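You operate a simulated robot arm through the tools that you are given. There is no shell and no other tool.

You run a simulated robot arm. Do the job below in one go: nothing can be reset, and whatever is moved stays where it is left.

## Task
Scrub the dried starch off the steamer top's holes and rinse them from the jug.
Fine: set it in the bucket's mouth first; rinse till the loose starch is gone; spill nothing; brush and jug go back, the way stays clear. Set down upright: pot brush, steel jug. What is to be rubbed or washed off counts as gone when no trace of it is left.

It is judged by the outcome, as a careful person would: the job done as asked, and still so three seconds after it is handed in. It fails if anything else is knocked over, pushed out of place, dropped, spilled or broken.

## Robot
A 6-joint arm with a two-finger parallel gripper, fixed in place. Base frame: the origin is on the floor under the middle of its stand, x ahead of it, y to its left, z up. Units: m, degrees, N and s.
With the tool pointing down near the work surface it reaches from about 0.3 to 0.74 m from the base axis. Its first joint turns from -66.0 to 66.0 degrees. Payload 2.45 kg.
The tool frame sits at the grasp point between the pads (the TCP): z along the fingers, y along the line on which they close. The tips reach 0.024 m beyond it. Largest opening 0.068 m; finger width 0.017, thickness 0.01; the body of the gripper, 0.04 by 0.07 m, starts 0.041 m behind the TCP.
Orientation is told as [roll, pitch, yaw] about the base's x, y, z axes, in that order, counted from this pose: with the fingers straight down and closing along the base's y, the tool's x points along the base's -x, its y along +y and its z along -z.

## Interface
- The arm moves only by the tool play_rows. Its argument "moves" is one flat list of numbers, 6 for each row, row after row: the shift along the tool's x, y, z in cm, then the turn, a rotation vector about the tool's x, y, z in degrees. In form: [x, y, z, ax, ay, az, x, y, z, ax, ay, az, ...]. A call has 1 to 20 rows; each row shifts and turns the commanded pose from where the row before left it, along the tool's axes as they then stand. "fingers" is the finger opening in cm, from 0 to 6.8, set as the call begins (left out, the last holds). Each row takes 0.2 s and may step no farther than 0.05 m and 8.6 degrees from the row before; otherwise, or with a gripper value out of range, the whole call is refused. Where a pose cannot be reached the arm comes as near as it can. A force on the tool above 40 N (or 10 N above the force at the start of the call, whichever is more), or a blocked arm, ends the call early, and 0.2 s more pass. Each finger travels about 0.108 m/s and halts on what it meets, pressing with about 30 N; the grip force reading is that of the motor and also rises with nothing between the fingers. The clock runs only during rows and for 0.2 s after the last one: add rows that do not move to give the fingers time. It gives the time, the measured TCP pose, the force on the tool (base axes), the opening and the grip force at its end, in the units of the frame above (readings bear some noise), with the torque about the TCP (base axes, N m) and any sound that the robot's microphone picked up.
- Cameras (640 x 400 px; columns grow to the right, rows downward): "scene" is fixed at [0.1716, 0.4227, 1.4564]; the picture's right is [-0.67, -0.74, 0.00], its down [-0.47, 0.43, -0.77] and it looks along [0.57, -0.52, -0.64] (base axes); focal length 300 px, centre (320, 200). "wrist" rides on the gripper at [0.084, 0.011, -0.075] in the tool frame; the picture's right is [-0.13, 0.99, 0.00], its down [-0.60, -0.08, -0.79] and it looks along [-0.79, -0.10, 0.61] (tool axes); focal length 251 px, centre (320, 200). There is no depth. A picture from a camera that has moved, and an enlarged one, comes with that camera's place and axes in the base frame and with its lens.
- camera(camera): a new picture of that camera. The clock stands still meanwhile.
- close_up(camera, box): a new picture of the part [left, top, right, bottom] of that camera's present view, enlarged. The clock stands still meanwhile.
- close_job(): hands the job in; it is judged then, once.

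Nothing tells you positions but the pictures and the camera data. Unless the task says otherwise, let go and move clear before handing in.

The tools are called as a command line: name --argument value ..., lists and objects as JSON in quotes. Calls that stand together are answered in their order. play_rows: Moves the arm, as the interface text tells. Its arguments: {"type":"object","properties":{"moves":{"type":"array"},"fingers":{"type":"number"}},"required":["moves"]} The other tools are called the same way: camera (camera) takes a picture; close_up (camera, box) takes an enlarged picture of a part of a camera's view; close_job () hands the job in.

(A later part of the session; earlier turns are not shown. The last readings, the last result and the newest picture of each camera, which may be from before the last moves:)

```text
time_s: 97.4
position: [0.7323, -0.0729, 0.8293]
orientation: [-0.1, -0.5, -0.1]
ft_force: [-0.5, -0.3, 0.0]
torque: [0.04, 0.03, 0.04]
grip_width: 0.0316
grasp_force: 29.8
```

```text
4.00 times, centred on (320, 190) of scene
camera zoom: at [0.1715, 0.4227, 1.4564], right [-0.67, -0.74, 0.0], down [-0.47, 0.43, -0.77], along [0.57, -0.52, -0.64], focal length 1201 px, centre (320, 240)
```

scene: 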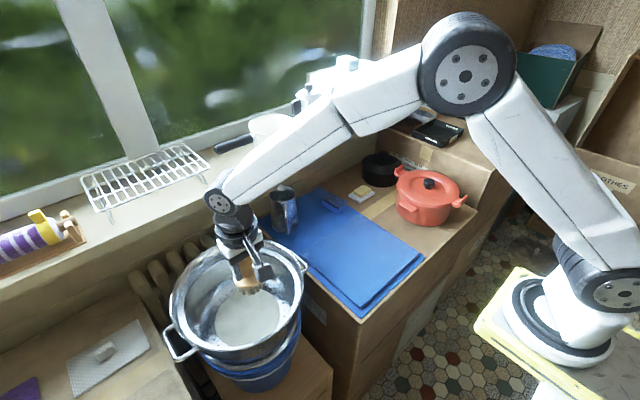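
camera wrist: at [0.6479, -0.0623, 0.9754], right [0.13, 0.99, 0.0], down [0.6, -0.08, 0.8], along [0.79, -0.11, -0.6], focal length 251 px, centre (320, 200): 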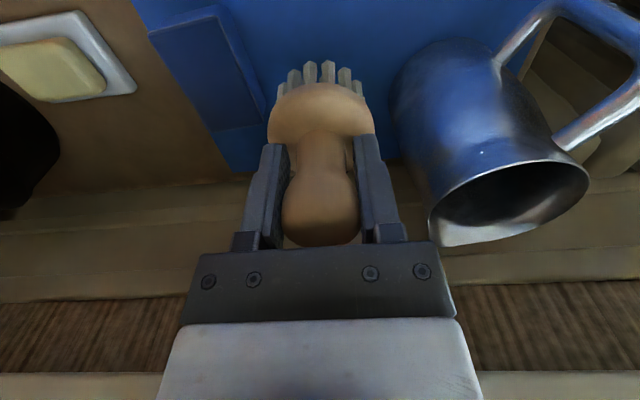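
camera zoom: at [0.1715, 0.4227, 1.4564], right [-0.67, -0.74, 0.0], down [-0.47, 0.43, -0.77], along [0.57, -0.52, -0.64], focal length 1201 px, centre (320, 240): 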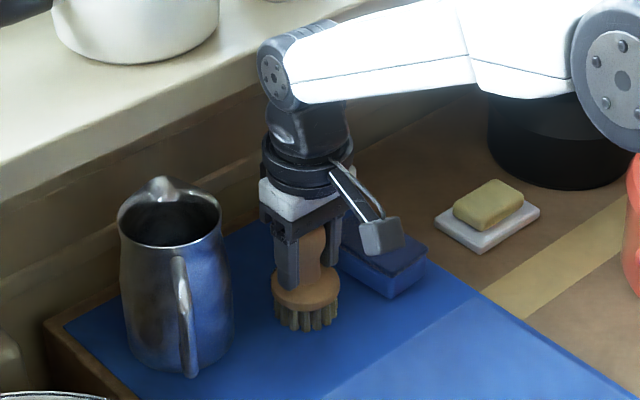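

play_rows --moves '[0, 0, 0.1, 0, 0, 0, 0, 0, 0, 0, 0, 0]'

play_rows --moves '[0, 0, 0.1, 0, 0, 0, 0, 0, 0, 0, 0, 0]'

play_rows --moves '[0, 0, 0.1, 0, 0, 0, 0, 0, 0, 0, 0, 0]'

```text
time_s: 98.0
position: [0.7328, -0.074, 0.8299]
orientation: [-0.2, -0.6, -0.1]
ft_force: [-5.6, 0.7, 10.9]
torque: [0.22, 0.2, 0.11]
grip_width: 0.0319
grasp_force: 30.3
```

```text
time_s: 98.6
position: [0.7326, -0.0734, 0.8288]
orientation: [-0.3, -0.7, -0.1]
ft_force: [-10.4, -0.2, 21.3]
torque: [0.24, 0.2, 0.1]
grip_width: 0.0319
grasp_force: 30.0
```

```text
time_s: 99.2
position: [0.7344, -0.0738, 0.828]
orientation: [-0.3, -0.8, -0.1]
ft_force: [-9.4, -1.4, 28.0]
torque: [0.2, -0.05, 0.0]
grip_width: 0.032
grasp_force: 30.2
```

play_rows --moves '[0, 0, -0.27, 0, 0, 0, 0, 0, 0, 0, 0, 0]'

play_rows --moves '[0, 0, 0, 0, 0, 0, 0, 0, 0, 0, 0, 0]' --fingers 5

close_up --camera "wrist" --box '[200, 50, 440, 250]'

```text
time_s: 99.8
position: [0.7336, -0.0737, 0.8283]
orientation: [-0.3, -0.6, -0.1]
ft_force: [7.6, -1.2, 9.2]
torque: [0.09, -0.72, -0.18]
grip_width: 0.032
grasp_force: 30.1
```

```text
time_s: 100.4
position: [0.7321, -0.0726, 0.8286]
orientation: [-0.2, -0.4, -0.1]
ft_force: [0.2, 0.4, -0.2]
torque: [0.02, 0.0, -0.02]
grip_width: 0.05
grasp_force: 0.0
```

```text
2.00 times, centred on (320, 150) of wrist
camera zoom: at [0.6478, -0.0621, 0.9012], right [0.13, 0.99, 0.0], down [0.6, -0.08, 0.8], along [0.79, -0.11, -0.6], focal length 503 px, centre (320, 300)
```

zoom: 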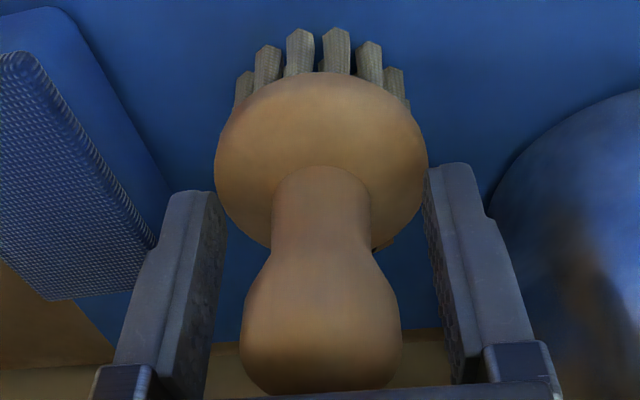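

Brush stands upright on its spot. Backing straight up, then I'll look at the jug.

play_rows --moves '[0, 0, -2, 0, 0, 0, 0, 0, -3, 0, 0, 0, 0, 0, -4, 0, 0, 0, 0, 0, -4, 0, 0, 0, 4, 0, -2, 0, 0, 0, 4, 2, -2, 0, 0, 0, 4, 3, 0, 0, 0, 0, 4, 3, 0, 0, 0, 0, 0, 0, 0, 0, 0, 0]'

camera --camera "wrist"

close_up --camera "scene" --box '[250, 160, 350, 240]'

camera --camera "scene"

```text
time_s: 102.4
position: [0.5712, 0.0091, 0.998]
orientation: [-0.2, -0.4, -0.1]
ft_force: [-1.2, 0.5, 0.2]
torque: [-0.01, 0.0, 0.0]
grip_width: 0.05
grasp_force: 0.1
```

```text
taken
camera wrist: at [0.4865, 0.0192, 1.071], right [0.13, 0.99, 0.0], down [0.6, -0.08, 0.8], along [0.79, -0.11, -0.6], focal length 251 px, centre (320, 200)
```

wrist: 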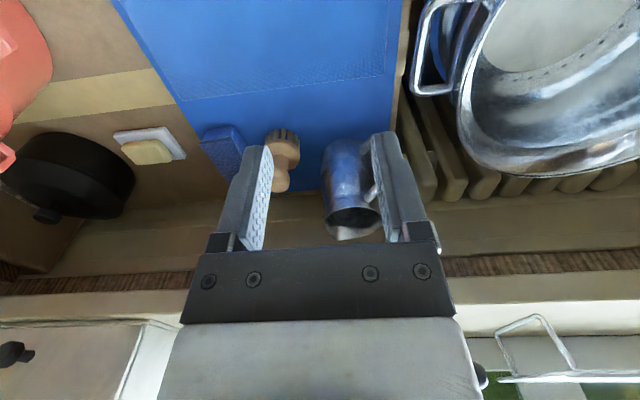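

```text
5.00 times, centred on (300, 200) of scene
camera zoom: at [0.1715, 0.4227, 1.4564], right [-0.67, -0.74, 0.0], down [-0.47, 0.43, -0.77], along [0.57, -0.52, -0.64], focal length 1501 px, centre (420, 200)
```

zoom: 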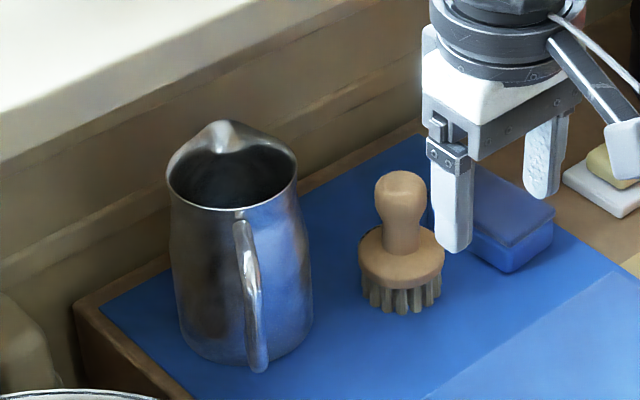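

```text
taken
```

scene: 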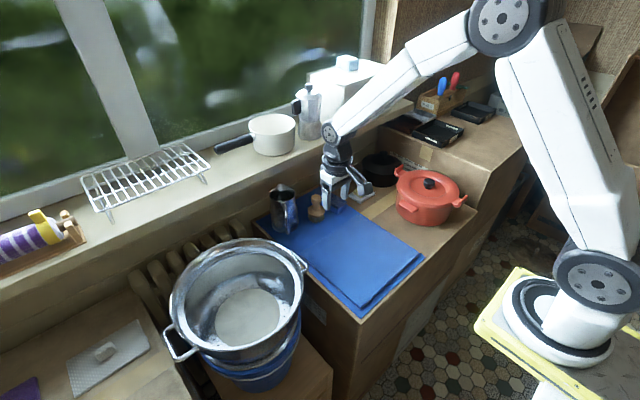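

Jug handle: outer vertical bar near (0.708, 0.065), z 0.80–0.87, spout facing heading −30°. Before touching the water I'll dry-run the pouring posture (spout heading −y, tilt) over the pot with the empty gripper, high up.

play_rows --moves '[-0.4, 4.3, -0.65, 0, 0, 0, -0.4, 4.3, -0.65, 0, 0, 0, -0.4, 4.3, -0.65, 0, 0, 0, -0.4, 4.3, -0.65, 0, 0, 0, -0.4, 4.3, -0.65, 0, 0, 0, -0.4, 4.3, -0.65, 0, 0, 0, -0.4, 4.3, -0.65, 0, 0, 0, -0.5, 4, -0.65, 0, 0, 0, 0, 0, 0, 0, 0, 8.18, 0, 0, 0, 0, 0, 8.18, 0, 0, 0, 0, 0, 8.18, 0, 0, 0, 0, 0, 8.18, 0, 0, 0, 0, 0, 8.18, 0, 0, 0, 0, 0, 8.18, 0, 0, 0, 0, 0, 8.18, 0, 0, 0, 0, 0, 8.18, 0, 0, 0, 0, 0, 8.18, 0, 0, 0, 0, 0, 8.18, 0, 0, 0, 0, 0, 8.18]'

play_rows --moves '[0, 0, 0, 0, 8, 0, 0, 0, 0, 0, 8, 0, 0, 0, 0, 0, 8, 0, 0, 0, 0, 0, 8, 0, 0, 0, 0, 0, 8, 0, 0, 0, 0, 0, 8, 0, 0, 0, 0, 0, 8, 0, 0, 0, 0, 0, 8, 0, 0, 0, 0, 0, 8, 0, 0, 0, 0, 0, 8, 0, 0, 0, 0, 0, 8, 0, 0, 0, 0, 0, 0, 0]'

camera --camera "scene"

```text
time_s: 106.4
position: [0.6037, 0.3483, 1.0479]
orientation: [0.4, -0.2, -90.4]
ft_force: [-0.2, 0.0, 0.6]
torque: [0.0, 0.0, -0.02]
grip_width: 0.0501
grasp_force: 0.0
```

```text
time_s: 109.0
position: [0.605, 0.3485, 1.0486]
orientation: [14.2, 87.8, -75.9]
ft_force: [0.5, 0.4, -0.4]
torque: [0.05, 0.0, 0.01]
grip_width: 0.0503
grasp_force: 0.0
```

```text
taken
```

scene: 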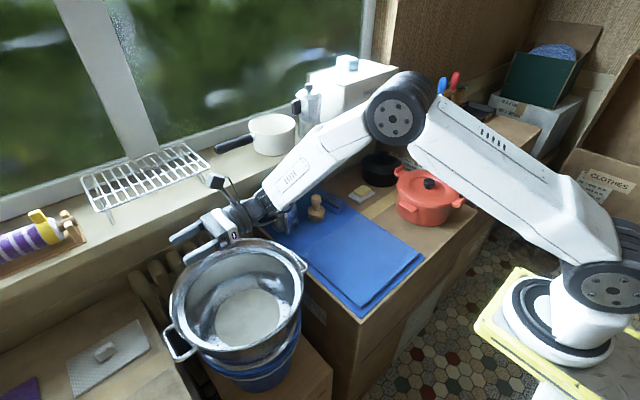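

The pouring posture is reachable. Back to upright, turn to match the jug handle (yaw −30°) and move above it.

play_rows --moves '[0, 0, 0, 0, -8, 0, 0, 0, 0, 0, -8, 0, 0, 0, 0, 0, -8, 0, 0, 0, 0, 0, -8, 0, 0, 0, 0, 0, -8, 0, 0, 0, 0, 0, -8, 0, 0, 0, 0, 0, -8, 0, 0, 0, 0, 0, -8, 0, 0, 0, 0, 0, -8, 0, 0, 0, 0, 0, -8, 0, 0, 0, 0, 0, -8, 0, 0, 0, 0, 0, 0, -7.55, 0, 0, 0, 0, 0, -7.55, 0, 0, 0, 0, 0, -7.55, 0, 0, 0, 0, 0, -7.55, 0, 0, 0, 0, 0, -7.55, 0, 0, 0, 0, 0, -7.55, 0, 0, 0, 0, 0, -7.55, 0, 0, 0, 0, 0, -7.55, 0, 0, 0, 0, 0, 0]' --fingers 4

play_rows --moves '[-3.3, -2.77, 0.98, 0, 0, 0, -3.3, -2.77, 0.98, 0, 0, 0, -3.3, -2.77, 0.98, 0, 0, 0, -3.3, -2.77, 0.98, 0, 0, 0, -3.3, -2.77, 0.98, 0, 0, 0, -3.3, -2.77, 0.98, 0, 0, 0, -3.3, -2.77, 0.98, 0, 0, 0, 0, 0, 0, 0, 0, 0]'

camera --camera "wrist"

close_up --camera "scene" --box '[240, 140, 360, 240]'

```text
time_s: 113.2
position: [0.6049, 0.3502, 1.0482]
orientation: [0.0, -0.5, -29.6]
ft_force: [0.9, 0.8, -0.3]
torque: [0.02, -0.04, 0.02]
grip_width: 0.0399
grasp_force: 0.0
```

```text
time_s: 115.0
position: [0.7091, 0.0659, 0.9816]
orientation: [0.0, -0.6, -29.7]
ft_force: [0.6, -0.4, -0.5]
torque: [0.0, -0.01, 0.03]
grip_width: 0.0401
grasp_force: 0.0
```

```text
taken
camera wrist: at [0.6408, 0.1161, 1.0549], right [0.6, 0.8, 0.0], down [0.48, -0.36, 0.8], along [0.64, -0.48, -0.6], focal length 251 px, centre (320, 200)
```

wrist: 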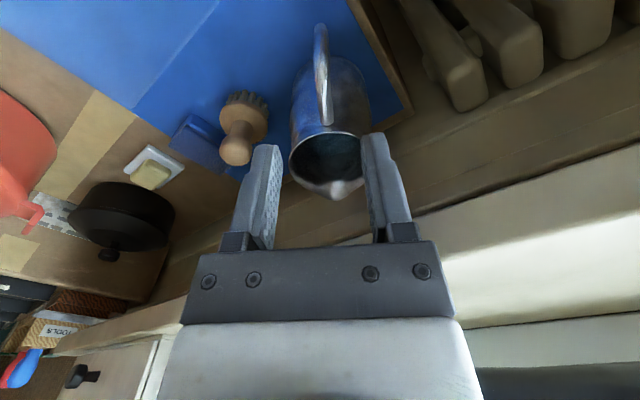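

```text
4.00 times, centred on (300, 190) of scene
camera zoom: at [0.1716, 0.4227, 1.4564], right [-0.67, -0.74, 0.0], down [-0.47, 0.43, -0.77], along [0.57, -0.52, -0.64], focal length 1201 px, centre (400, 240)
```

zoom: 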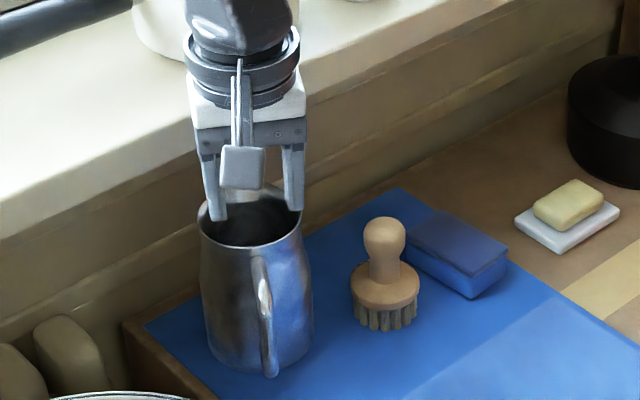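

close_up --camera "wrist" --box '[240, 10, 400, 210]'

```text
2.00 times, centred on (320, 110) of wrist
camera zoom: at [0.6408, 0.1161, 1.0549], right [0.6, 0.8, 0.0], down [0.48, -0.36, 0.8], along [0.64, -0.48, -0.6], focal length 503 px, centre (320, 380)
```

zoom: 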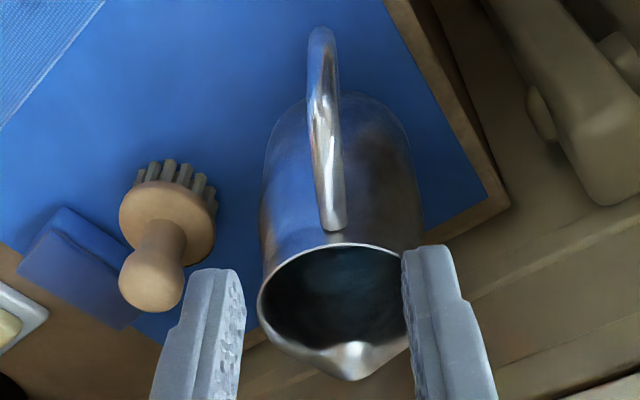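

play_rows --moves '[0, 0.1, 3, 0, 0, 0, 0, 0, 3, 0, 0, 0, 0, 0, 2, 0, 0, 0, 0, 0, 0, 0, 0, 0]' --fingers 3.5

close_up --camera "wrist" --box '[220, 50, 420, 250]'

close_up --camera "scene" --box '[240, 160, 340, 240]'

```text
time_s: 116.0
position: [0.7101, 0.0669, 0.9009]
orientation: [0.0, -0.6, -29.7]
ft_force: [-0.1, -0.6, -0.5]
torque: [0.0, -0.04, 0.01]
grip_width: 0.035
grasp_force: 0.1
```

```text
2.00 times, centred on (320, 150) of wrist
camera zoom: at [0.643, 0.1181, 0.9745], right [0.6, 0.8, 0.0], down [0.48, -0.36, 0.8], along [0.64, -0.48, -0.6], focal length 503 px, centre (320, 300)
```

zoom: 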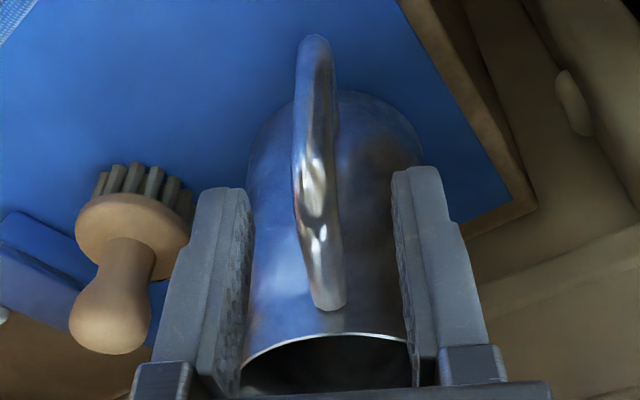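

```text
5.00 times, centred on (290, 200) of scene
camera zoom: at [0.1716, 0.4227, 1.4564], right [-0.67, -0.74, 0.0], down [-0.47, 0.43, -0.77], along [0.57, -0.52, -0.64], focal length 1501 px, centre (470, 200)
```

zoom: 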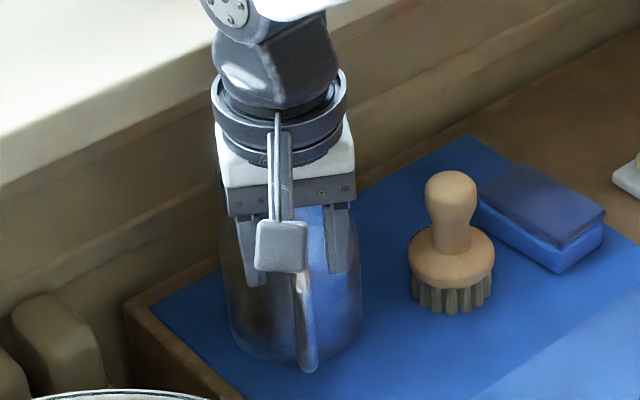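

play_rows --moves '[0, -0.1, 1.5, 0, 0, 0, 0, 0, 1.5, 0, 0, 0, 0, 0, 1.1, 0, 0, 0, 0, 0, 0, 0, 0, 0]'

close_up --camera "wrist" --box '[220, 50, 420, 250]'

close_up --camera "scene" --box '[240, 160, 340, 240]'

```text
time_s: 117.0
position: [0.7112, 0.0664, 0.8597]
orientation: [0.0, -0.6, -29.7]
ft_force: [-0.8, -0.2, -0.4]
torque: [0.0, 0.01, -0.01]
grip_width: 0.0351
grasp_force: 0.0
```

```text
2.00 times, centred on (320, 150) of wrist
camera zoom: at [0.6427, 0.1168, 0.9333], right [0.6, 0.8, 0.0], down [0.48, -0.36, 0.8], along [0.64, -0.48, -0.6], focal length 503 px, centre (320, 300)
```

zoom: 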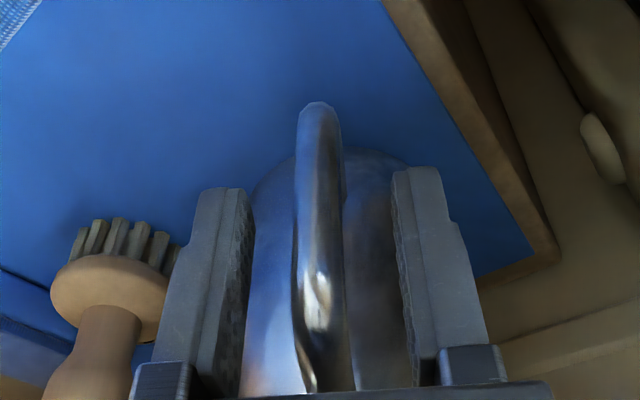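

```text
5.00 times, centred on (290, 200) of scene
camera zoom: at [0.1716, 0.4227, 1.4564], right [-0.67, -0.74, 0.0], down [-0.47, 0.43, -0.77], along [0.57, -0.52, -0.64], focal length 1501 px, centre (470, 200)
```

zoom: 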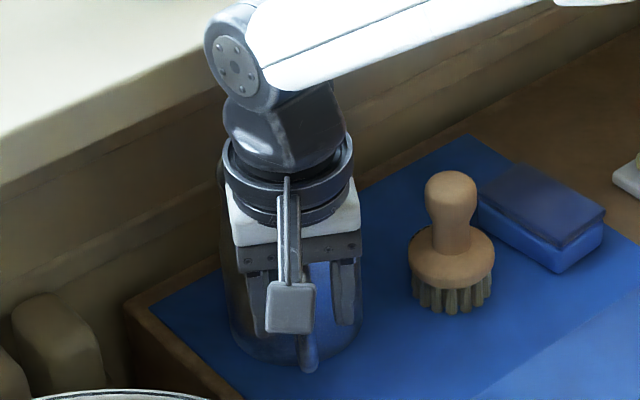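

play_rows --moves '[0, 0, 0.7, 0, 0, 0, 0, 0, 0, 0, 0, 0]'

play_rows --moves '[0, 0, 0, 0, 0, 0, 0, 0, 0, 0, 0, 0, 0, 0, 0, 0, 0, 0]' --fingers 0

close_up --camera "wrist" --box '[220, 50, 420, 250]'

```text
time_s: 117.6
position: [0.7113, 0.0649, 0.8533]
orientation: [0.1, -0.6, -29.7]
ft_force: [-0.7, -0.7, -0.4]
torque: [0.04, 0.01, 0.0]
grip_width: 0.0348
grasp_force: 0.1
```

```text
time_s: 118.4
position: [0.7103, 0.0651, 0.8529]
orientation: [0.1, -0.6, -29.6]
ft_force: [-0.5, -0.3, 0.4]
torque: [0.0, 0.08, -0.02]
grip_width: 0.0116
grasp_force: 30.7
```

```text
2.00 times, centred on (320, 150) of wrist
camera zoom: at [0.6427, 0.1166, 0.9267], right [0.6, 0.8, 0.0], down [0.48, -0.36, 0.8], along [0.64, -0.48, -0.6], focal length 503 px, centre (320, 300)
```

zoom: 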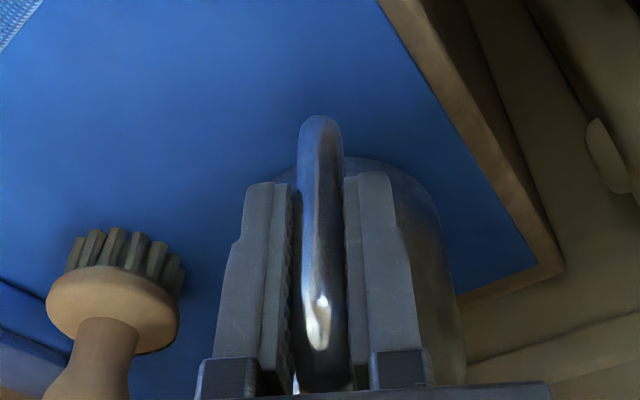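

Handle gripped (1.16 cm). Lifting a few millimetres first to check weight and any rotation.

play_rows --moves '[0, 0, -0.3, 0, 0, 0, 0, 0, -0.3, 0, 0, 0, 0, 0, 0, 0, 0, 0]'

close_up --camera "scene" --box '[240, 160, 340, 240]'

```text
time_s: 119.2
position: [0.7105, 0.0657, 0.8596]
orientation: [0.0, -0.5, -29.7]
ft_force: [0.8, 0.5, -5.6]
torque: [0.24, 0.39, 0.03]
grip_width: 0.0116
grasp_force: 29.8
```

```text
5.00 times, centred on (290, 200) of scene
camera zoom: at [0.1717, 0.4227, 1.4563], right [-0.67, -0.74, 0.0], down [-0.47, 0.43, -0.77], along [0.57, -0.52, -0.64], focal length 1501 px, centre (470, 200)
```

zoom: 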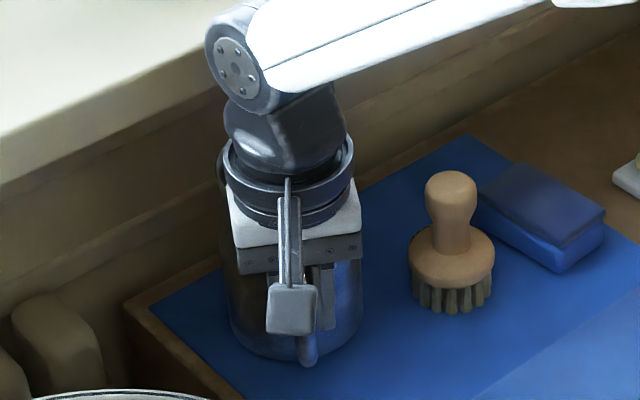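

play_rows --moves '[0, 0, -0.5, 0, 0, 0, 0, 0, -0.5, 0, 0, 0, 0, 0, 0, 0, 0, 0]'

close_up --camera "wrist" --box '[220, 50, 420, 250]'

close_up --camera "scene" --box '[240, 160, 340, 240]'

```text
time_s: 120.0
position: [0.7106, 0.0655, 0.8704]
orientation: [0.0, -0.6, -29.7]
ft_force: [0.2, -0.5, -6.4]
torque: [0.23, 0.38, -0.01]
grip_width: 0.0118
grasp_force: 30.0
```

```text
2.00 times, centred on (320, 150) of wrist
camera zoom: at [0.6429, 0.1164, 0.9427], right [0.6, 0.8, 0.0], down [0.48, -0.36, 0.8], along [0.64, -0.48, -0.6], focal length 503 px, centre (320, 300)
```

zoom: 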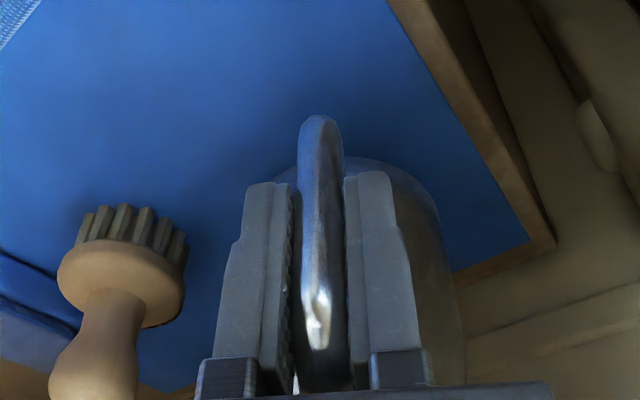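

```text
5.00 times, centred on (290, 200) of scene
camera zoom: at [0.1717, 0.4227, 1.4563], right [-0.67, -0.74, 0.0], down [-0.47, 0.43, -0.77], along [0.57, -0.52, -0.64], focal length 1501 px, centre (470, 200)
```

zoom: 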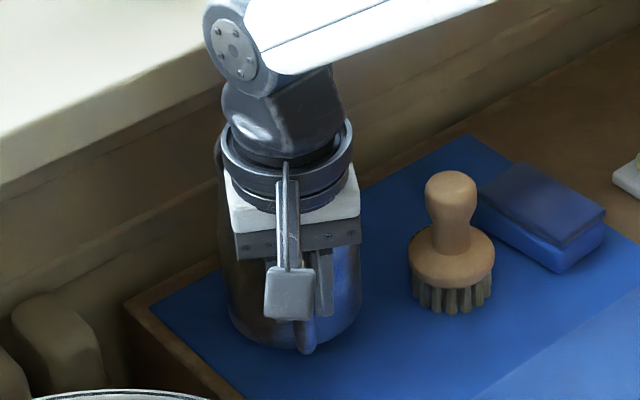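

Jug weighs about 6 N and holds without rotating. The sill overhangs just above it, so I'll first draw it back in −x, and only then raise it.

play_rows --moves '[0.43, -0.25, 0, 0, 0, 0, 0.87, -0.5, 0, 0, 0, 0, 1.04, -0.59, 0, 0, 0, 0, 1.04, -0.59, 0, 0, 0, 0, 1.04, -0.59, 0, 0, 0, 0, 1.04, -0.59, 0, 0, 0, 0, 0.87, -0.5, 0, 0, 0, 0, 0.43, -0.25, 0, 0, 0, 0, 0, 0, -0.5, 0, 0, 0, 0, 0, -1, 0, 0, 0, 0, 0, -1.5, 0, 0, 0, 0, 0, -1.5, 0, 0, 0, 0, 0, -1.5, 0, 0, 0, 0, 0, -1.5, 0, 0, 0, 0, 0, -1, 0, 0, 0, 0, 0, -0.5, 0, 0, 0, 0, 0, 0, 0, 0, 0]'

camera --camera "scene"

camera --camera "wrist"

```text
time_s: 123.6
position: [0.6319, 0.0647, 0.9578]
orientation: [0.0, -0.6, -29.7]
ft_force: [-0.1, 0.3, -6.6]
torque: [0.25, 0.39, 0.0]
grip_width: 0.0119
grasp_force: 30.2
```

```text
taken
```

scene: 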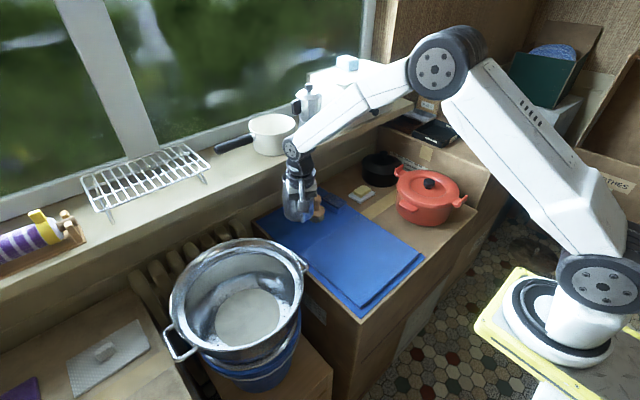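

```text
taken
camera wrist: at [0.5643, 0.1166, 1.0317], right [0.6, 0.8, 0.0], down [0.48, -0.36, 0.8], along [0.64, -0.48, -0.6], focal length 251 px, centre (320, 200)
```

wrist: 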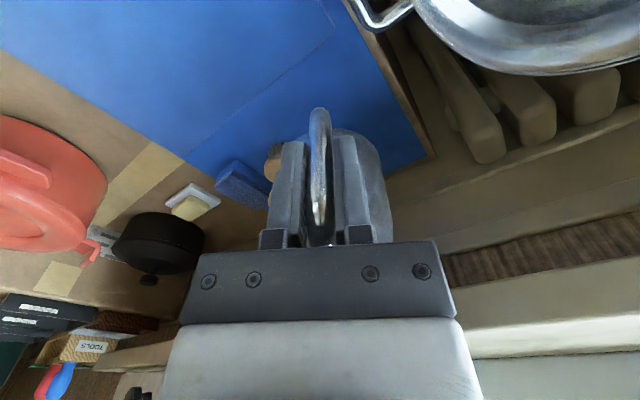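

The jug rides steadily. Raising it well above the pot rim and turning it (slowly) so the spout will face −y.

play_rows --moves '[0, 0, -0.6, 0, 0, 0, 0, 0, -1.4, 0, 0, 0, 0, 0, -1.6, 0, 0, 0, 0, 0, -1.6, 0, 0, 0, 0, 0, -1.4, 0, 0, 0, 0, 0, -0.7, 0, 0, 0, 0, 0, 0, 0, 0, 3, 0, 0, 0, 0, 0, 5, 0, 0, 0, 0, 0, 5.5, 0, 0, 0, 0, 0, 5.5, 0, 0, 0, 0, 0, 5.5, 0, 0, 0, 0, 0, 5.5, 0, 0, 0, 0, 0, 5.5, 0, 0, 0, 0, 0, 5.5, 0, 0, 0, 0, 0, 5.5, 0, 0, 0, 0, 0, 5.5, 0, 0, 0, 0, 0, 5, 0, 0, 0, 0, 0, 3.3, 0, 0, 0, 0, 0, 0]'

camera --camera "scene"

```text
time_s: 127.6
position: [0.6317, 0.0658, 1.0314]
orientation: [0.5, -0.2, -90.1]
ft_force: [-0.3, -0.2, -6.0]
torque: [0.49, 0.01, -0.05]
grip_width: 0.0119
grasp_force: 30.1
```

```text
taken
```

scene: 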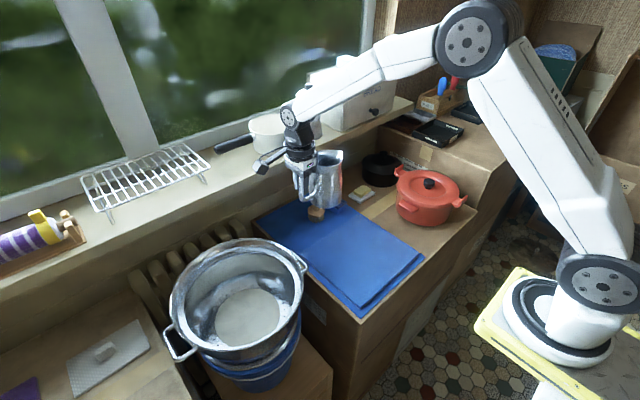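

play_rows --moves '[0.6, -0.15, 0, 0, 0, 0, 1.2, -0.15, 0, 0, 0, 0, 1.7, -0.15, 0, 0, 0, 0, 1.7, -0.15, 0, 0, 0, 0, 1.7, -0.15, 0, 0, 0, 0, 1.7, -0.15, 0, 0, 0, 0, 1.7, -0.15, 0, 0, 0, 0, 1.7, -0.15, 0, 0, 0, 0, 1.7, -0.15, 0, 0, 0, 0, 1.7, -0.15, 0, 0, 0, 0, 1.7, -0.15, 0, 0, 0, 0, 1.7, -0.15, 0, 0, 0, 0, 1.7, -0.15, 0, 0, 0, 0, 1.7, -0.15, 0, 0, 0, 0, 1.7, -0.15, 0, 0, 0, 0, 1.7, -0.15, 0, 0, 0, 0, 1.7, -0.15, 0, 0, 0, 0, 1.7, -0.15, 0, 0, 0, 0, 1.1, -0.15, 0, 0, 0, 0, 0.5, -0.15, 0, 0, 0, 0]'

camera --camera "scene"

camera --camera "wrist"

```text
time_s: 131.8
position: [0.6017, 0.3724, 1.0307]
orientation: [0.5, -0.4, -90.0]
ft_force: [0.1, 0.8, -5.9]
torque: [0.45, -0.02, 0.02]
grip_width: 0.0119
grasp_force: 30.4
```

```text
taken
```

scene: 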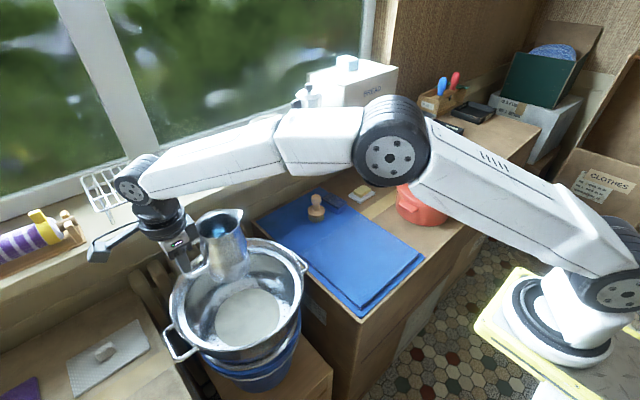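

```text
taken
camera wrist: at [0.6125, 0.456, 1.1042], right [0.99, -0.13, 0.01], down [-0.09, -0.6, 0.8], along [-0.1, -0.79, -0.61], focal length 251 px, centre (320, 200)
```

wrist: 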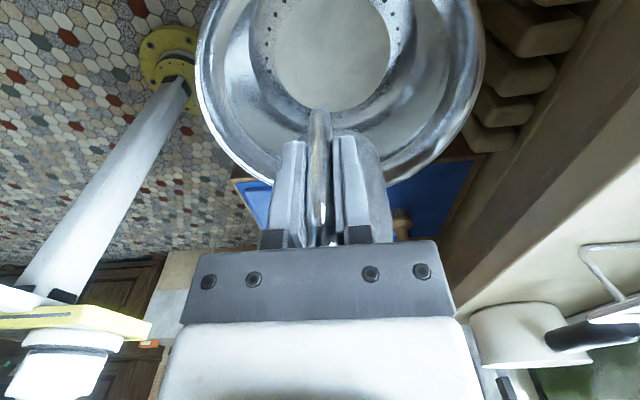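

The jug is over the pot. Zooming to verify where its lip is before lowering it into the pot's mouth.

close_up --camera "scene" --box '[150, 190, 330, 370]'

```text
2.22 times, centred on (240, 280) of scene
camera zoom: at [0.1717, 0.4228, 1.4563], right [-0.67, -0.74, 0.0], down [-0.47, 0.43, -0.77], along [0.57, -0.52, -0.64], focal length 667 px, centre (498, 22)
```

zoom: 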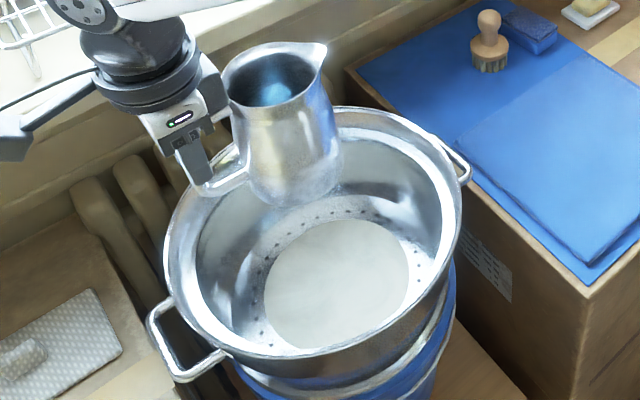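

The lip is about (0.587, 0.246). I'll shift the jug slightly so the stream lands mid-plate, then lower it so the lip is about 10 cm above the rim.

play_rows --moves '[0.6, 0.4, 0, 0, 0, 0, 1, 0.5, 0, 0, 0, 0, 0.6, 0.4, 0, 0, 0, 0, 0, 0, 0.6, 0, 0, 0, 0, 0, 1.2, 0, 0, 0, 0, 0, 1.5, 0, 0, 0, 0, 0, 1.5, 0, 0, 0, 0, 0, 1.5, 0, 0, 0, 0, 0, 1.5, 0, 0, 0, 0, 0, 1.5, 0, 0, 0, 0, 0, 1.5, 0, 0, 0, 0, 0, 1.2, 0, 0, 0, 0, 0, 0.6, 0, 0, 0, 0, 0, 0, 0, 0, 0]'

close_up --camera "scene" --box '[150, 190, 330, 370]'

camera --camera "wrist"

```text
time_s: 134.8
position: [0.6133, 0.3928, 0.9027]
orientation: [0.4, -0.3, -90.0]
ft_force: [-0.2, -0.3, -7.0]
torque: [0.46, -0.01, 0.04]
grip_width: 0.0119
grasp_force: 30.7
```

```text
2.22 times, centred on (240, 280) of scene
camera zoom: at [0.1717, 0.4228, 1.4563], right [-0.67, -0.74, 0.0], down [-0.47, 0.43, -0.77], along [0.57, -0.52, -0.64], focal length 667 px, centre (498, 22)
```

zoom: 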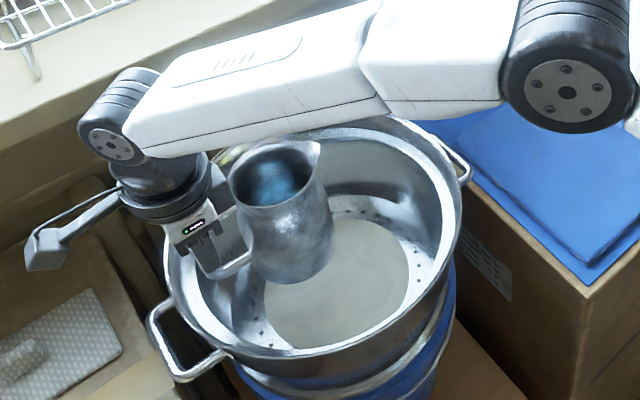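

```text
taken
camera wrist: at [0.6259, 0.4775, 0.9781], right [0.99, -0.13, 0.01], down [-0.09, -0.6, 0.8], along [-0.1, -0.79, -0.61], focal length 251 px, centre (320, 200)
```

wrist: 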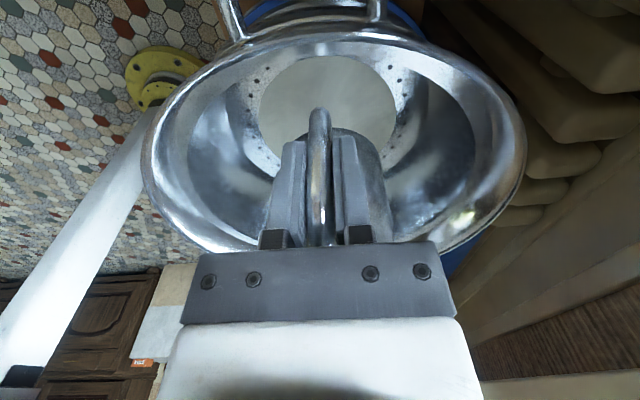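

camera --camera "scene"

```text
taken
```

scene: 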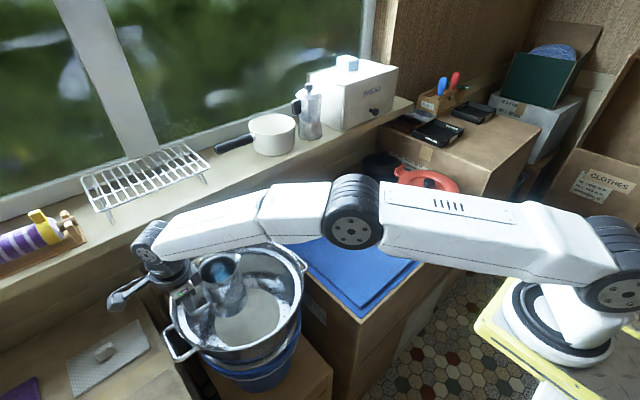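

Clear all round. Starting the tilt with the lip held in place, first to 30°.

play_rows --moves '[0.15, 0, -0.43, 0, 2, 0, 0.33, 0, -0.88, 0, 4, 0, 0.406, 0, -1.1, 0, 5, 0, 0.406, 0, -1.1, 0, 5, 0, 0.406, 0, -1.1, 0, 5, 0, 0.33, 0, -0.88, 0, 4, 0, 0.255, 0, -0.656, 0, 3, 0, 0.15, 0, -0.43, 0, 2, 0, 0, 0, 0, 0, 0, 0]'

close_up --camera "scene" --box '[150, 190, 330, 370]'

camera --camera "wrist"

```text
time_s: 136.8
position: [0.6153, 0.4031, 0.9742]
orientation: [0.5, 29.8, -89.7]
ft_force: [0.0, 0.4, -5.8]
torque: [0.3, 0.0, 0.01]
grip_width: 0.0118
grasp_force: 29.5
```

```text
2.22 times, centred on (240, 280) of scene
camera zoom: at [0.1717, 0.4228, 1.4563], right [-0.67, -0.74, 0.0], down [-0.47, 0.43, -0.77], along [0.57, -0.52, -0.64], focal length 667 px, centre (498, 22)
```

zoom: 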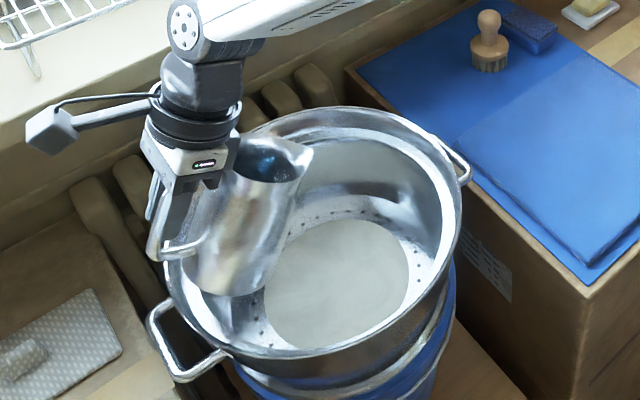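

```text
taken
camera wrist: at [0.6259, 0.4381, 1.0786], right [0.99, -0.11, -0.06], down [-0.08, -0.92, 0.39], along [-0.1, -0.38, -0.92], focal length 251 px, centre (320, 200)
```

wrist: 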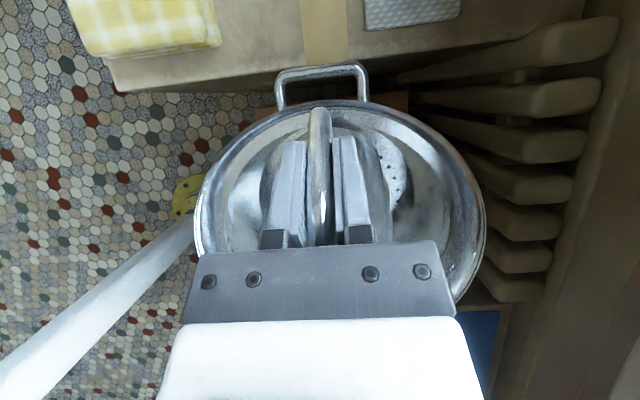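

play_rows --moves '[0.255, 0, -0.656, 0, 3, 0, 0.255, 0, -0.656, 0, 3, 0, 0.255, 0, -0.656, 0, 3, 0, 0.17, 0, -0.436, 0, 2, 0, 0, 0, 0, 0, 0, 0]'

close_up --camera "scene" --box '[150, 190, 330, 370]'

```text
time_s: 138.0
position: [0.6152, 0.3968, 0.9975]
orientation: [0.7, 40.8, -89.6]
ft_force: [-0.4, -0.4, -5.4]
torque: [0.2, -0.02, 0.01]
grip_width: 0.0117
grasp_force: 29.6
```

```text
2.22 times, centred on (240, 280) of scene
camera zoom: at [0.1717, 0.4228, 1.4563], right [-0.67, -0.74, 0.0], down [-0.47, 0.43, -0.77], along [0.57, -0.52, -0.64], focal length 667 px, centre (498, 22)
```

zoom: 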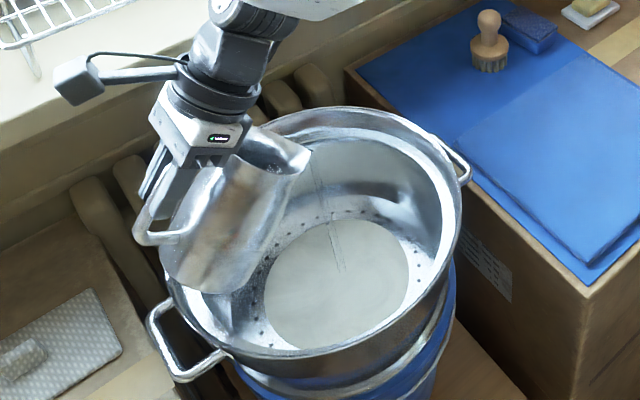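

Water is flowing in a thin stream onto the starch. I'll hold and tilt gently while watching.

play_rows --moves '[0, 0, 0, 0, 0, 0, 0, 0, 0, 0, 0, 0, 0.085, 0, -0.218, 0, 1, 0, 0, 0, 0, 0, 0, 0, 0.085, 0, -0.218, 0, 1, 0, 0, 0, 0, 0, 0, 0]'

close_up --camera "scene" --box '[150, 190, 330, 370]'

```text
time_s: 139.4
position: [0.6153, 0.3943, 1.002]
orientation: [0.6, 42.6, -89.6]
ft_force: [-0.1, -0.2, -5.8]
torque: [0.21, 0.03, -0.02]
grip_width: 0.0118
grasp_force: 30.0
```

```text
2.22 times, centred on (240, 280) of scene
camera zoom: at [0.1717, 0.4228, 1.4563], right [-0.67, -0.74, 0.0], down [-0.47, 0.43, -0.77], along [0.57, -0.52, -0.64], focal length 667 px, centre (498, 22)
```

zoom: 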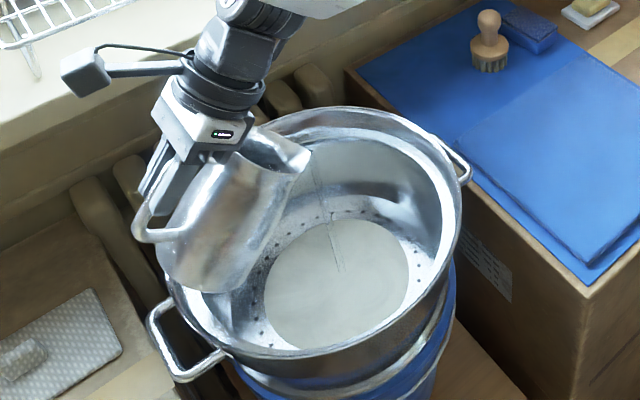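

play_rows --moves '[0.17, 0, -0.436, 0, 2, 0, 0.17, 0, -0.436, 0, 2, 0, 0.17, 0, -0.436, 0, 2, 0, 0, 0, 0, 0, 0, 0, 0, 0, 0, 0, 0, 0]'

close_up --camera "scene" --box '[150, 190, 330, 370]'

```text
time_s: 140.6
position: [0.6135, 0.3893, 1.0138]
orientation: [0.7, 48.8, -89.5]
ft_force: [-0.4, 0.9, -6.6]
torque: [0.17, 0.01, -0.03]
grip_width: 0.0118
grasp_force: 30.0
```

```text
2.22 times, centred on (240, 280) of scene
camera zoom: at [0.1717, 0.4228, 1.4563], right [-0.67, -0.74, 0.0], down [-0.47, 0.43, -0.77], along [0.57, -0.52, -0.64], focal length 667 px, centre (498, 22)
```

zoom: 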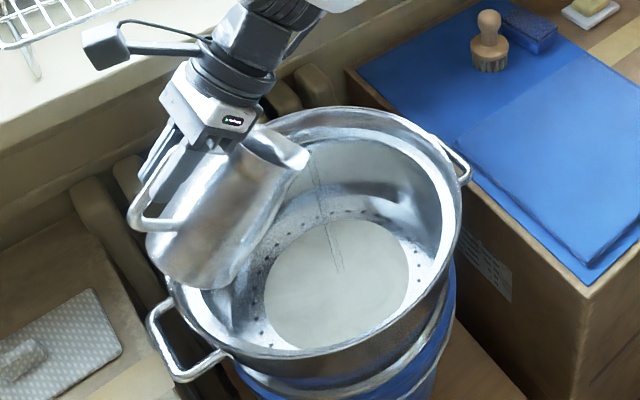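

play_rows --moves '[0.17, 0, -0.436, 0, 2, 0, 0, 0, 0, 0, 0, 0, 0.17, 0, -0.436, 0, 2, 0, 0, 0, 0, 0, 0, 0, 0.17, 0, -0.436, 0, 2, 0, 0, 0, 0, 0, 0, 0, 0.17, 0, -0.436, 0, 2, 0, 0, 0, 0, 0, 0, 0]'

close_up --camera "scene" --box '[150, 190, 330, 370]'

```text
time_s: 142.4
position: [0.6141, 0.3807, 1.0327]
orientation: [0.9, 56.9, -89.2]
ft_force: [0.0, -0.7, -5.3]
torque: [0.07, 0.0, 0.0]
grip_width: 0.0119
grasp_force: 29.5
```

```text
2.22 times, centred on (240, 280) of scene
camera zoom: at [0.1717, 0.4228, 1.4563], right [-0.67, -0.74, 0.0], down [-0.47, 0.43, -0.77], along [0.57, -0.52, -0.64], focal length 667 px, centre (498, 22)
```

zoom: 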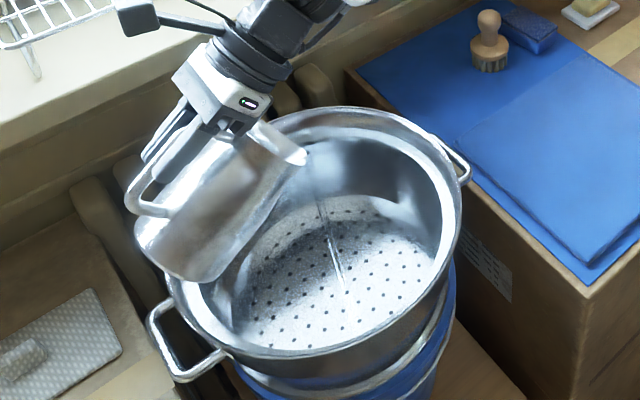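

The pale layer is gone and the holes show. I'll zoom in to look for remaining traces while still pouring a little.

close_up --camera "scene" --box '[200, 260, 290, 340]'

```text
5.00 times, centred on (245, 300) of scene
camera zoom: at [0.1717, 0.4228, 1.4563], right [-0.67, -0.74, 0.0], down [-0.47, 0.43, -0.77], along [0.57, -0.52, -0.64], focal length 1501 px, centre (695, -300)
```

zoom: 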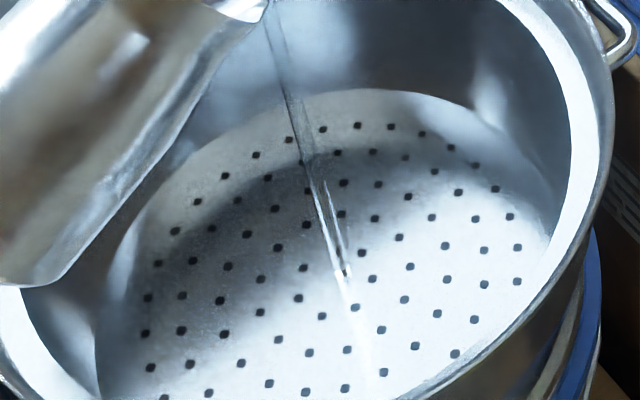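

play_rows --moves '[0.085, 0, -0.218, 0, 1, 0, 0.085, 0, -0.218, 0, 1, 0, 0.085, 0, -0.218, 0, 1, 0, 0.085, 0, -0.218, 0, 1, 0, 0.085, 0, -0.218, 0, 1, 0, 0.085, 0, -0.218, 0, 1, 0, 0, 0, 0, 0, 0, 0, 0, 0, 0, 0, 0, 0]'

close_up --camera "scene" --box '[150, 190, 330, 370]'

close_up --camera "scene" --box '[200, 260, 290, 340]'

```text
time_s: 144.2
position: [0.6154, 0.3712, 1.0439]
orientation: [1.0, 62.8, -89.2]
ft_force: [0.9, -0.2, -3.6]
torque: [-0.01, -0.01, 0.02]
grip_width: 0.0116
grasp_force: 30.3
```

```text
2.22 times, centred on (240, 280) of scene
camera zoom: at [0.1716, 0.4228, 1.4563], right [-0.67, -0.74, 0.0], down [-0.47, 0.43, -0.77], along [0.57, -0.52, -0.64], focal length 667 px, centre (498, 22)
```

zoom: 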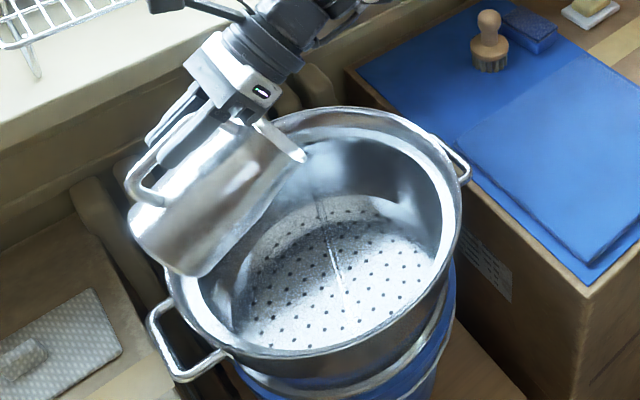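

```text
5.00 times, centred on (245, 300) of scene
camera zoom: at [0.1716, 0.4228, 1.4563], right [-0.67, -0.74, 0.0], down [-0.47, 0.43, -0.77], along [0.57, -0.52, -0.64], focal length 1501 px, centre (695, -300)
```

zoom: 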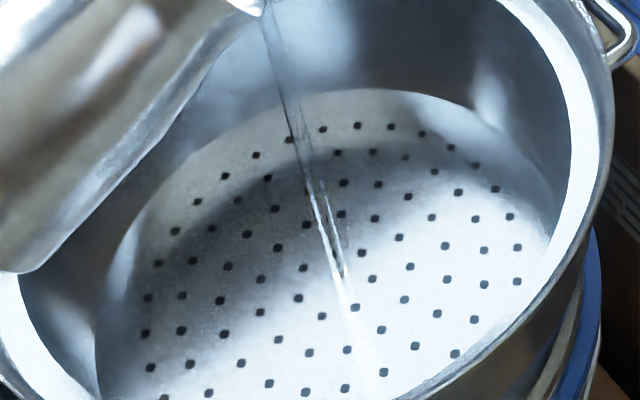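

The plate is clean. Tilting the jug back upright with the lip still over the pot.

play_rows --moves '[-0.289, 0, 0.642, 0, -3, 0, -0.5, 0, 1.06, 0, -5, 0, -0.5, 0, 1.06, 0, -5, 0, -0.5, 0, 1.06, 0, -5, 0, -0.5, 0, 1.06, 0, -5, 0, -0.5, 0, 1.06, 0, -5, 0, -0.5, 0, 1.06, 0, -5, 0, -0.5, 0, 1.06, 0, -5, 0, -0.5, 0, 1.06, 0, -5, 0, -0.5, 0, 1.06, 0, -5, 0, -0.5, 0, 1.06, 0, -5, 0, -0.5, 0, 1.06, 0, -5, 0, -0.289, 0, 0.642, 0, -3, 0, -0.18, 0, 0.43, 0, -2, 0, 0, 0, 0, 0, 0, 0]'

close_up --camera "scene" --box '[150, 190, 330, 370]'

camera --camera "wrist"

```text
time_s: 147.4
position: [0.6153, 0.392, 0.9034]
orientation: [0.5, -0.3, -90.0]
ft_force: [0.3, 0.4, -3.6]
torque: [0.3, 0.02, 0.0]
grip_width: 0.0119
grasp_force: 30.4
```

```text
2.22 times, centred on (240, 280) of scene
camera zoom: at [0.1716, 0.4228, 1.4563], right [-0.67, -0.74, 0.0], down [-0.47, 0.43, -0.77], along [0.57, -0.52, -0.64], focal length 667 px, centre (498, 22)
```

zoom: 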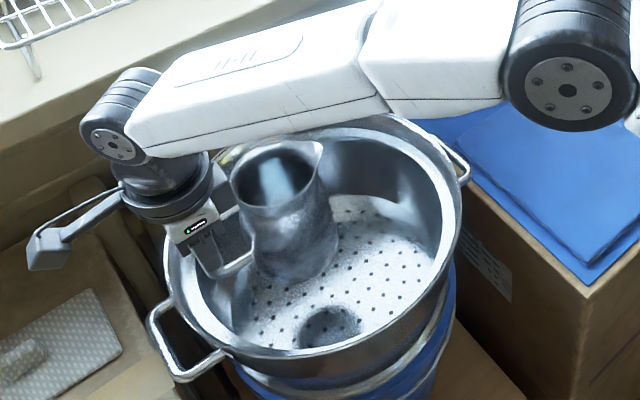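

```text
taken
camera wrist: at [0.6257, 0.4763, 0.9775], right [0.99, -0.13, 0.01], down [-0.09, -0.6, 0.8], along [-0.1, -0.79, -0.61], focal length 251 px, centre (320, 200)
```

wrist: 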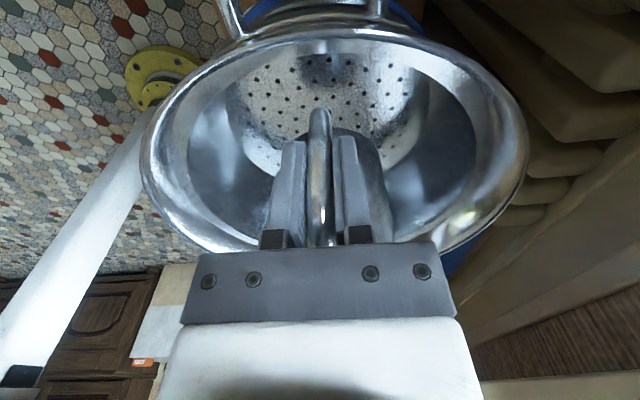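

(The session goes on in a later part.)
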